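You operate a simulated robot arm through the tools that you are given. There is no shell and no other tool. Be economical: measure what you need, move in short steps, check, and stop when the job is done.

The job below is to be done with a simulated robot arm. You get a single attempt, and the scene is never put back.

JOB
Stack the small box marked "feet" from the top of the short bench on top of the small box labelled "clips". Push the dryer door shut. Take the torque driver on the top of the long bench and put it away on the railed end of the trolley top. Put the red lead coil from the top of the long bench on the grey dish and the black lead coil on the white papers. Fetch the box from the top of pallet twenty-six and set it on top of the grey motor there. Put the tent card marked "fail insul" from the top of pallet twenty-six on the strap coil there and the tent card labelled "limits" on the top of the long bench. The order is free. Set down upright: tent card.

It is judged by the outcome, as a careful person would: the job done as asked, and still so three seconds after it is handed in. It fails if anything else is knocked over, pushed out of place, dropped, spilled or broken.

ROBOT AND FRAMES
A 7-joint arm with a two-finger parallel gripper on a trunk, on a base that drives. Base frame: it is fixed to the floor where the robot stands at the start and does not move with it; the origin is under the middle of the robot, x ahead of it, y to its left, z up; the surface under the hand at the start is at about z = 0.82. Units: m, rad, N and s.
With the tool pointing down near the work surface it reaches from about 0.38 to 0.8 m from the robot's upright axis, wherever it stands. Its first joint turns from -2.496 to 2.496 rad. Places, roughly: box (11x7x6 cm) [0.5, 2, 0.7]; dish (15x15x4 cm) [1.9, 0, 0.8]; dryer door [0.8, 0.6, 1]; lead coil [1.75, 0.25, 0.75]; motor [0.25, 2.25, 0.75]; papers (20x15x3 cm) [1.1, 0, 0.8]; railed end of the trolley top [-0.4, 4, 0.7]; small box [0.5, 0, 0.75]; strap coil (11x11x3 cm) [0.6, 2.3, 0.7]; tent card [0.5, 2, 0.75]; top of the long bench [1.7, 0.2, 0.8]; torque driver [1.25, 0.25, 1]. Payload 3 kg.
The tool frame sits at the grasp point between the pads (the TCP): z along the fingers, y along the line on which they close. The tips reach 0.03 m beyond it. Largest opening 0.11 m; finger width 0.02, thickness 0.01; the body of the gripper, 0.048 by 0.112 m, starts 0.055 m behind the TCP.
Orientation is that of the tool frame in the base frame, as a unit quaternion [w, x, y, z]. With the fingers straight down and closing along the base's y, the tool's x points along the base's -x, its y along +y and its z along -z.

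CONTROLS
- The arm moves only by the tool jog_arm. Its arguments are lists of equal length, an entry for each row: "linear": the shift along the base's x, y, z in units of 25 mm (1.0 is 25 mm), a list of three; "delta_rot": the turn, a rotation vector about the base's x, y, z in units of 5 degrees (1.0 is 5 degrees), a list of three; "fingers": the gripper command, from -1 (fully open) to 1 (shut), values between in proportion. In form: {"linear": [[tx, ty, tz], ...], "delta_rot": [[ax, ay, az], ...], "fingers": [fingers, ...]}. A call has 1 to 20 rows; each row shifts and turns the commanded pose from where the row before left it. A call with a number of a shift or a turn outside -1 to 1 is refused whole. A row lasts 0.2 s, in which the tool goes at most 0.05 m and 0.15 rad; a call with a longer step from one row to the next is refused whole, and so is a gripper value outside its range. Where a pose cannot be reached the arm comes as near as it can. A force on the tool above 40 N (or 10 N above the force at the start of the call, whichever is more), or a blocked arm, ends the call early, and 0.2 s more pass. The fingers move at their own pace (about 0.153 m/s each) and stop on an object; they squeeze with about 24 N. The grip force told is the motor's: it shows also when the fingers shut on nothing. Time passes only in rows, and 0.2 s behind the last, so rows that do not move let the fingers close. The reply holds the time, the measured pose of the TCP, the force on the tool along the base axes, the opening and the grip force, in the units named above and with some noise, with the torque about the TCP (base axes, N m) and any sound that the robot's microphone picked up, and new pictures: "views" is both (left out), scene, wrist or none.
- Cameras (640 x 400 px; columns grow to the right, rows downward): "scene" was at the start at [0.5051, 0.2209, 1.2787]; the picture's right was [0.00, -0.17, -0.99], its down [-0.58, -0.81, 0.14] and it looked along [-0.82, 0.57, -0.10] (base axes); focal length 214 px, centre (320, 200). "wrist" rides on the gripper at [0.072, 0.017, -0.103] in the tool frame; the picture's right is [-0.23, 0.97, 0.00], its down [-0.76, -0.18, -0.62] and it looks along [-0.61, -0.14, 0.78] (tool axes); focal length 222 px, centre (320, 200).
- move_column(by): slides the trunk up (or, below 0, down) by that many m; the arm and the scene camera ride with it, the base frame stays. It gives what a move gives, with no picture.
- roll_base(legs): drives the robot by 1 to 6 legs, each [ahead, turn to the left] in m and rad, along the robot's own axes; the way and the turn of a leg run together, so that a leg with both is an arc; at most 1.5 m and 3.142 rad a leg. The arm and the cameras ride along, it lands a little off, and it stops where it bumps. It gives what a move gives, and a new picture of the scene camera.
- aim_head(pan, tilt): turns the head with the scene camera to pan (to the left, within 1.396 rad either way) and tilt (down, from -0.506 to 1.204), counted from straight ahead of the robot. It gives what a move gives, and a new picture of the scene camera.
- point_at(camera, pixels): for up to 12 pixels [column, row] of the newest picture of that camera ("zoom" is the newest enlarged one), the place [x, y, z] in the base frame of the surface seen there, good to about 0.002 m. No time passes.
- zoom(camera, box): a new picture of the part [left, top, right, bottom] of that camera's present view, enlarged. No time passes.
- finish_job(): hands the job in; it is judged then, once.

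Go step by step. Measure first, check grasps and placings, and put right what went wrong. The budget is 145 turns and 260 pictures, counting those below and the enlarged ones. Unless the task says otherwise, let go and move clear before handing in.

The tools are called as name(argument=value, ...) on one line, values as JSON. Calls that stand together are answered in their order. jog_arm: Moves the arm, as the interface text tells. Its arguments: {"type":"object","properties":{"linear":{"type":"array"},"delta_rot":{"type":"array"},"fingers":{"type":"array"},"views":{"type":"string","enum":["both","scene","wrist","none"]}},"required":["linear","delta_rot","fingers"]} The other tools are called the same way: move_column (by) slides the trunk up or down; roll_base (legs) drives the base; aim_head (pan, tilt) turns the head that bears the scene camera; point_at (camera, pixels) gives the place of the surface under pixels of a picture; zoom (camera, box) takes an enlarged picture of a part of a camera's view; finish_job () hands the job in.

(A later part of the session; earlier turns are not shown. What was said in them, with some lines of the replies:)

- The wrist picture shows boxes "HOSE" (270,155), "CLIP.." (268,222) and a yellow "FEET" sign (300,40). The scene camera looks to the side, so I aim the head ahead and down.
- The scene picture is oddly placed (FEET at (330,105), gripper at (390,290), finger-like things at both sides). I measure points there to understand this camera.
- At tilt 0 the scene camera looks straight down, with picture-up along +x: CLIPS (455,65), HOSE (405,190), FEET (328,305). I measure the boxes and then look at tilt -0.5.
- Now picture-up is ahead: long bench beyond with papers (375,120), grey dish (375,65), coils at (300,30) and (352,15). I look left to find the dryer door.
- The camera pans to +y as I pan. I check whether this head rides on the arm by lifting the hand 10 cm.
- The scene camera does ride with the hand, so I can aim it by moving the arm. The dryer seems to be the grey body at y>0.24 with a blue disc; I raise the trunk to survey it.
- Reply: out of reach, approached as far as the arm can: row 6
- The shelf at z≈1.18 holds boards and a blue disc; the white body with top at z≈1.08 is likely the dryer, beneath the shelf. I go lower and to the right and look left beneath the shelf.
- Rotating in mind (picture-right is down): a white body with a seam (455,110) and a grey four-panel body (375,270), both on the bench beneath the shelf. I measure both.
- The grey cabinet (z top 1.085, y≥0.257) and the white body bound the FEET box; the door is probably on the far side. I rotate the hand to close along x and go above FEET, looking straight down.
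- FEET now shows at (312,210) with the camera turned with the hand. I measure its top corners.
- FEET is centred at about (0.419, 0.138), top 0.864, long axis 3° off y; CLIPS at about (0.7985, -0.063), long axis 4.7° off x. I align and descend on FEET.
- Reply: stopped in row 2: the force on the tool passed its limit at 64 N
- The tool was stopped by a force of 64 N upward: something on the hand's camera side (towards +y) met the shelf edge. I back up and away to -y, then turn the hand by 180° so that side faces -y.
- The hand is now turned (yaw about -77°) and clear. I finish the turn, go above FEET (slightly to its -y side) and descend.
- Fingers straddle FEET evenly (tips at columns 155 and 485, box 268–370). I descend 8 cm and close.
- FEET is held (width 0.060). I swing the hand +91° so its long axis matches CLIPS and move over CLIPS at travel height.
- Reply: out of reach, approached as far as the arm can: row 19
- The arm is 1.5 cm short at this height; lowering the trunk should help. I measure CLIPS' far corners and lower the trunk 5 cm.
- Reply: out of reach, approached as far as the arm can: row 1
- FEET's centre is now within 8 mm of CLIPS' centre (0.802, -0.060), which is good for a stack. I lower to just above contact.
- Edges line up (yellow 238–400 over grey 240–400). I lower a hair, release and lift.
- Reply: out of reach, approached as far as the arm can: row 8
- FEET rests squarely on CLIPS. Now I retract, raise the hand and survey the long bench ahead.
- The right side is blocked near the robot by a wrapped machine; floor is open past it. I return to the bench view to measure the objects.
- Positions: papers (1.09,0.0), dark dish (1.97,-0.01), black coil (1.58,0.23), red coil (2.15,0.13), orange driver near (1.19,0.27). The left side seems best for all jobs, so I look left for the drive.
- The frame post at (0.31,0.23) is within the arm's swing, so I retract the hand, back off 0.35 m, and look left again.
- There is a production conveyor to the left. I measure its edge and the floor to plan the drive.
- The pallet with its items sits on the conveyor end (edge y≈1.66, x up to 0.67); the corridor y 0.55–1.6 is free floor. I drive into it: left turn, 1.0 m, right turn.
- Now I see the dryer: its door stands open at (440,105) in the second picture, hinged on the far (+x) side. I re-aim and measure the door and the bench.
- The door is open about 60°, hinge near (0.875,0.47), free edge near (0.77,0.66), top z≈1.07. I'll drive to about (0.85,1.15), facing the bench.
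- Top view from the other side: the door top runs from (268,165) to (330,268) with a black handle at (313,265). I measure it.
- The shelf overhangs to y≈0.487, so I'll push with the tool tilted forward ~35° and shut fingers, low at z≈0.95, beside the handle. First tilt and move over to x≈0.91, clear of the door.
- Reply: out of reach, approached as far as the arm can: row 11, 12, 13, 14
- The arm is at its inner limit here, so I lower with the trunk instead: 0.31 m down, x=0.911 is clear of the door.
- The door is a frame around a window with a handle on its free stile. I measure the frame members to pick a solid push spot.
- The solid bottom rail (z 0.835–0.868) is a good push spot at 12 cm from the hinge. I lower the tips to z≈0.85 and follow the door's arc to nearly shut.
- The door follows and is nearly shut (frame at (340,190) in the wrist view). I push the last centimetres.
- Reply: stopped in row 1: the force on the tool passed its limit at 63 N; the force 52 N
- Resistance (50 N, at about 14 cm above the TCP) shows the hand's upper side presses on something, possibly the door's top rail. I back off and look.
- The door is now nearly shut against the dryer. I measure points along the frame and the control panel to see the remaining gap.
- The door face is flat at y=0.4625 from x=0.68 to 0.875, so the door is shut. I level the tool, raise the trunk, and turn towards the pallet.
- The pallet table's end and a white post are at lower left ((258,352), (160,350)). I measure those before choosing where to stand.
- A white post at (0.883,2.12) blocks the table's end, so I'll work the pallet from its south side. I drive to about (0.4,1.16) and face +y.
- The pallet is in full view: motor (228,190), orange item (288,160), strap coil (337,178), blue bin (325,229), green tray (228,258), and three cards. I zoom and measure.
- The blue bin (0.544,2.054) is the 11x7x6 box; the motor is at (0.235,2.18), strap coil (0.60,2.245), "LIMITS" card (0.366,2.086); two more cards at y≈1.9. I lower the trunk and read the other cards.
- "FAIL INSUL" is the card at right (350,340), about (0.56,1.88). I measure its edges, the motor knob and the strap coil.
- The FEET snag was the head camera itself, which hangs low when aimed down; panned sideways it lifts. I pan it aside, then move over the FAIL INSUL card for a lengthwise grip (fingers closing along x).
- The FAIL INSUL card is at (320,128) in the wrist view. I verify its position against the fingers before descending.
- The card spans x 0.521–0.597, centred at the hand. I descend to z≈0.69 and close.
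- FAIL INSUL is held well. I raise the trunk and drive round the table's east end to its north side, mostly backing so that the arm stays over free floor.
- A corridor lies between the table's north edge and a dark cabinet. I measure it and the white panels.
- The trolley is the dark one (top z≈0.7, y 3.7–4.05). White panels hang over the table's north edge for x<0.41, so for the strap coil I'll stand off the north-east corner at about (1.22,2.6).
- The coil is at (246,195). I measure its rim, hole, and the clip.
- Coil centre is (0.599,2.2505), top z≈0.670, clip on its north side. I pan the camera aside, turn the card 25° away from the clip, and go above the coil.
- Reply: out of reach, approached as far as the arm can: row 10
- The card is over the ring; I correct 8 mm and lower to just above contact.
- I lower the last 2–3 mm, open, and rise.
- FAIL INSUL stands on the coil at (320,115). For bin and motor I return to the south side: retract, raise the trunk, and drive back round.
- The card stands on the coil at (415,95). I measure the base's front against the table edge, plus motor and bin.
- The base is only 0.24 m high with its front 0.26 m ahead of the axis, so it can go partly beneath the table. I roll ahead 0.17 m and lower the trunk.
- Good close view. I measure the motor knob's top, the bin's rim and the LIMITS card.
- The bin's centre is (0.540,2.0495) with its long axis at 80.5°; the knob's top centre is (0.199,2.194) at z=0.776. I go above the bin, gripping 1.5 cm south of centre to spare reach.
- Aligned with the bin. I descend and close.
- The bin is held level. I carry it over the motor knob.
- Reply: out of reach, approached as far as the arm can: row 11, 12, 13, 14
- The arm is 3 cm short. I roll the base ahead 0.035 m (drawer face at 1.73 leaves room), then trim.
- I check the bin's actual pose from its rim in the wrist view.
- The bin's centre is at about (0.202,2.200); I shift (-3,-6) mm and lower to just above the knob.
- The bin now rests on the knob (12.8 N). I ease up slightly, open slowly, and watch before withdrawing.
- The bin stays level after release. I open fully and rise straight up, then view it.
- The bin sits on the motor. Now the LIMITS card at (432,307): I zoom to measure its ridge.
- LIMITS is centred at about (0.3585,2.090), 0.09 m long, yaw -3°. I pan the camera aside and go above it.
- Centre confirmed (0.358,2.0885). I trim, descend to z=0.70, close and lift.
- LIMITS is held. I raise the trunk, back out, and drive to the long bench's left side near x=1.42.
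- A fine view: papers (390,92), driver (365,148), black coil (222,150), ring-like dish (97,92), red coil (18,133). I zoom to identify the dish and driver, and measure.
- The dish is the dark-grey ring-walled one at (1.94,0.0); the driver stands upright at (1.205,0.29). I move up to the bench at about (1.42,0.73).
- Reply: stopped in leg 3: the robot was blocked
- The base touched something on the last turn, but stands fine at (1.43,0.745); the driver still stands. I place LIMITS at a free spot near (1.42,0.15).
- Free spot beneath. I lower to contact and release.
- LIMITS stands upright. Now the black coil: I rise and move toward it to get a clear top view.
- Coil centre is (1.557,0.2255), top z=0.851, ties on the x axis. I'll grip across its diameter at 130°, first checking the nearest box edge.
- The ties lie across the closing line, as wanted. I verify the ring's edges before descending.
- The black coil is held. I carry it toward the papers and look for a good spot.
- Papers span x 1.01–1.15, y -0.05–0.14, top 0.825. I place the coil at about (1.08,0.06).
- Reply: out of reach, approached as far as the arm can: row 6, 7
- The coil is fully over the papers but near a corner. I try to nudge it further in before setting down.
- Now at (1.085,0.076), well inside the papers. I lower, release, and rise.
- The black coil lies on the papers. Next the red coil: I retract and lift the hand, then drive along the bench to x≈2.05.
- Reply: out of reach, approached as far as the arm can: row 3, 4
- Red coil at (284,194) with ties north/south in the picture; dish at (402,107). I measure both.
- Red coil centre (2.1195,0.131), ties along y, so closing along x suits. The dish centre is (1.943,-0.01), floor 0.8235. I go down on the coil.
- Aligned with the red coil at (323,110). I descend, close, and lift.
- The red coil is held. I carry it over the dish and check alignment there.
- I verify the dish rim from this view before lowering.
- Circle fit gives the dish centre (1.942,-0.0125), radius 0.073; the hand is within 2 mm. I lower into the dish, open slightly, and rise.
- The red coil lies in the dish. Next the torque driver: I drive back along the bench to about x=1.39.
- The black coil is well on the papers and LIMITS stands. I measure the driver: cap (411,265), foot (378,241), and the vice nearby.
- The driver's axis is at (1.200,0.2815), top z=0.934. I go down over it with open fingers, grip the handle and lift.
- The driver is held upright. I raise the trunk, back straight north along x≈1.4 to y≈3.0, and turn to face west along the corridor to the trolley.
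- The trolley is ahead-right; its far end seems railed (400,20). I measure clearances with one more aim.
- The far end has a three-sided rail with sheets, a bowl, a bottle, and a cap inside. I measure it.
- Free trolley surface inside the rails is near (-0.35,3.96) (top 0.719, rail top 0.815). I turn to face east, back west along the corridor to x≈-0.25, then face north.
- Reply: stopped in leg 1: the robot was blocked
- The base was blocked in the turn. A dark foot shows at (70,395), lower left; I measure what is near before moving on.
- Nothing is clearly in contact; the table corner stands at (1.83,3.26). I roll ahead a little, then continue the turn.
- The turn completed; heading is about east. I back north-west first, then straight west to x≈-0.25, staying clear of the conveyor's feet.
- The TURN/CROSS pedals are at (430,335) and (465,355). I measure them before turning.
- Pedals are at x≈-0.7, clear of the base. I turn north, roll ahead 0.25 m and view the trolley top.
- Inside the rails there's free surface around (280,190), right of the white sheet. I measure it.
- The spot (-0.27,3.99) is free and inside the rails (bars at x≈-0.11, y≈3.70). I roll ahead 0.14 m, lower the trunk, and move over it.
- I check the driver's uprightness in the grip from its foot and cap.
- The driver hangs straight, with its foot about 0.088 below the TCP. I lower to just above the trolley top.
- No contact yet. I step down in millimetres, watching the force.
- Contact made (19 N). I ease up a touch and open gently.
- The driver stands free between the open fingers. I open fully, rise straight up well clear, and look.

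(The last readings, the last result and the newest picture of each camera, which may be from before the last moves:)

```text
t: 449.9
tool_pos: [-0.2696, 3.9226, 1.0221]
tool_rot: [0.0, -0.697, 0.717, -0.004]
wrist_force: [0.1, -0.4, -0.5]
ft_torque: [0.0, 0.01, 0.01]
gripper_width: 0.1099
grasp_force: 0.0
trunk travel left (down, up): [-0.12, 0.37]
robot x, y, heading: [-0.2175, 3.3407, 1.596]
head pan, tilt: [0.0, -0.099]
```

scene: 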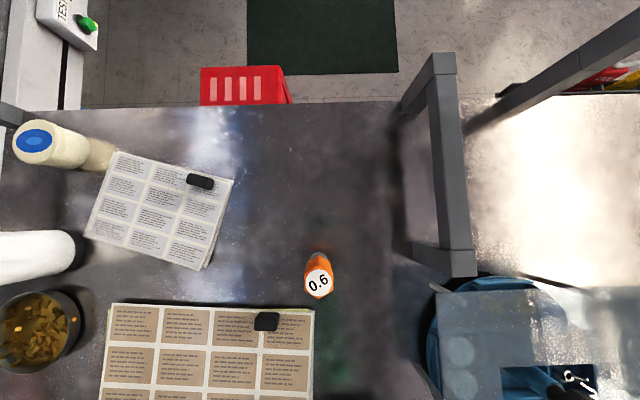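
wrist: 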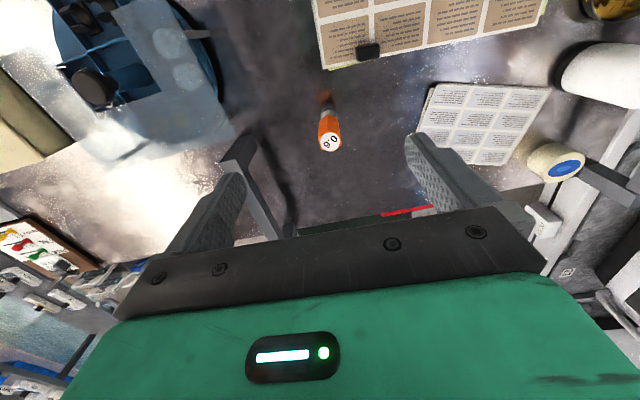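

The driver stands at (318,280) inside the trolley's railed end. From the views after each step, the other items are where they were placed: FEET on CLIPS, door shut, coils, bin and both cards. The hand is empty and clear, so I hand in.

finish_job()

```text
The job is handed in.
```

I finished every part of the job and handed it in with the gripper empty and clear. The pictures I took after each step showed everything where it should be, but I did not take a last look at every spot.

- **Small boxes:** "feet" is stacked on "clips".
- **Dryer door:** shut. After pushing it, I measured its face as flat against the dryer front.
- **Torque driver:** standing upright on the railed end of the trolley top.
- **Lead coils:** red is in the grey dish, and black is on the white papers.
- **Pallet twenty-six:** I took the box to be the blue open bin; it sits on the motor's round top knob, only about 4 cm across. "Fail insul" stands on the strap coil.
- **"Limits" card:** standing upright on the long bench.

The hand bumped the shelf edge once at the start. The base was stopped twice while turning, once at the long bench and once near the dark table by the aisle. I saw nothing knocked over. A table leg by the aisle measured about 3 cm from my earlier reading, and I can't tell whether it moved or I picked a different point on it.
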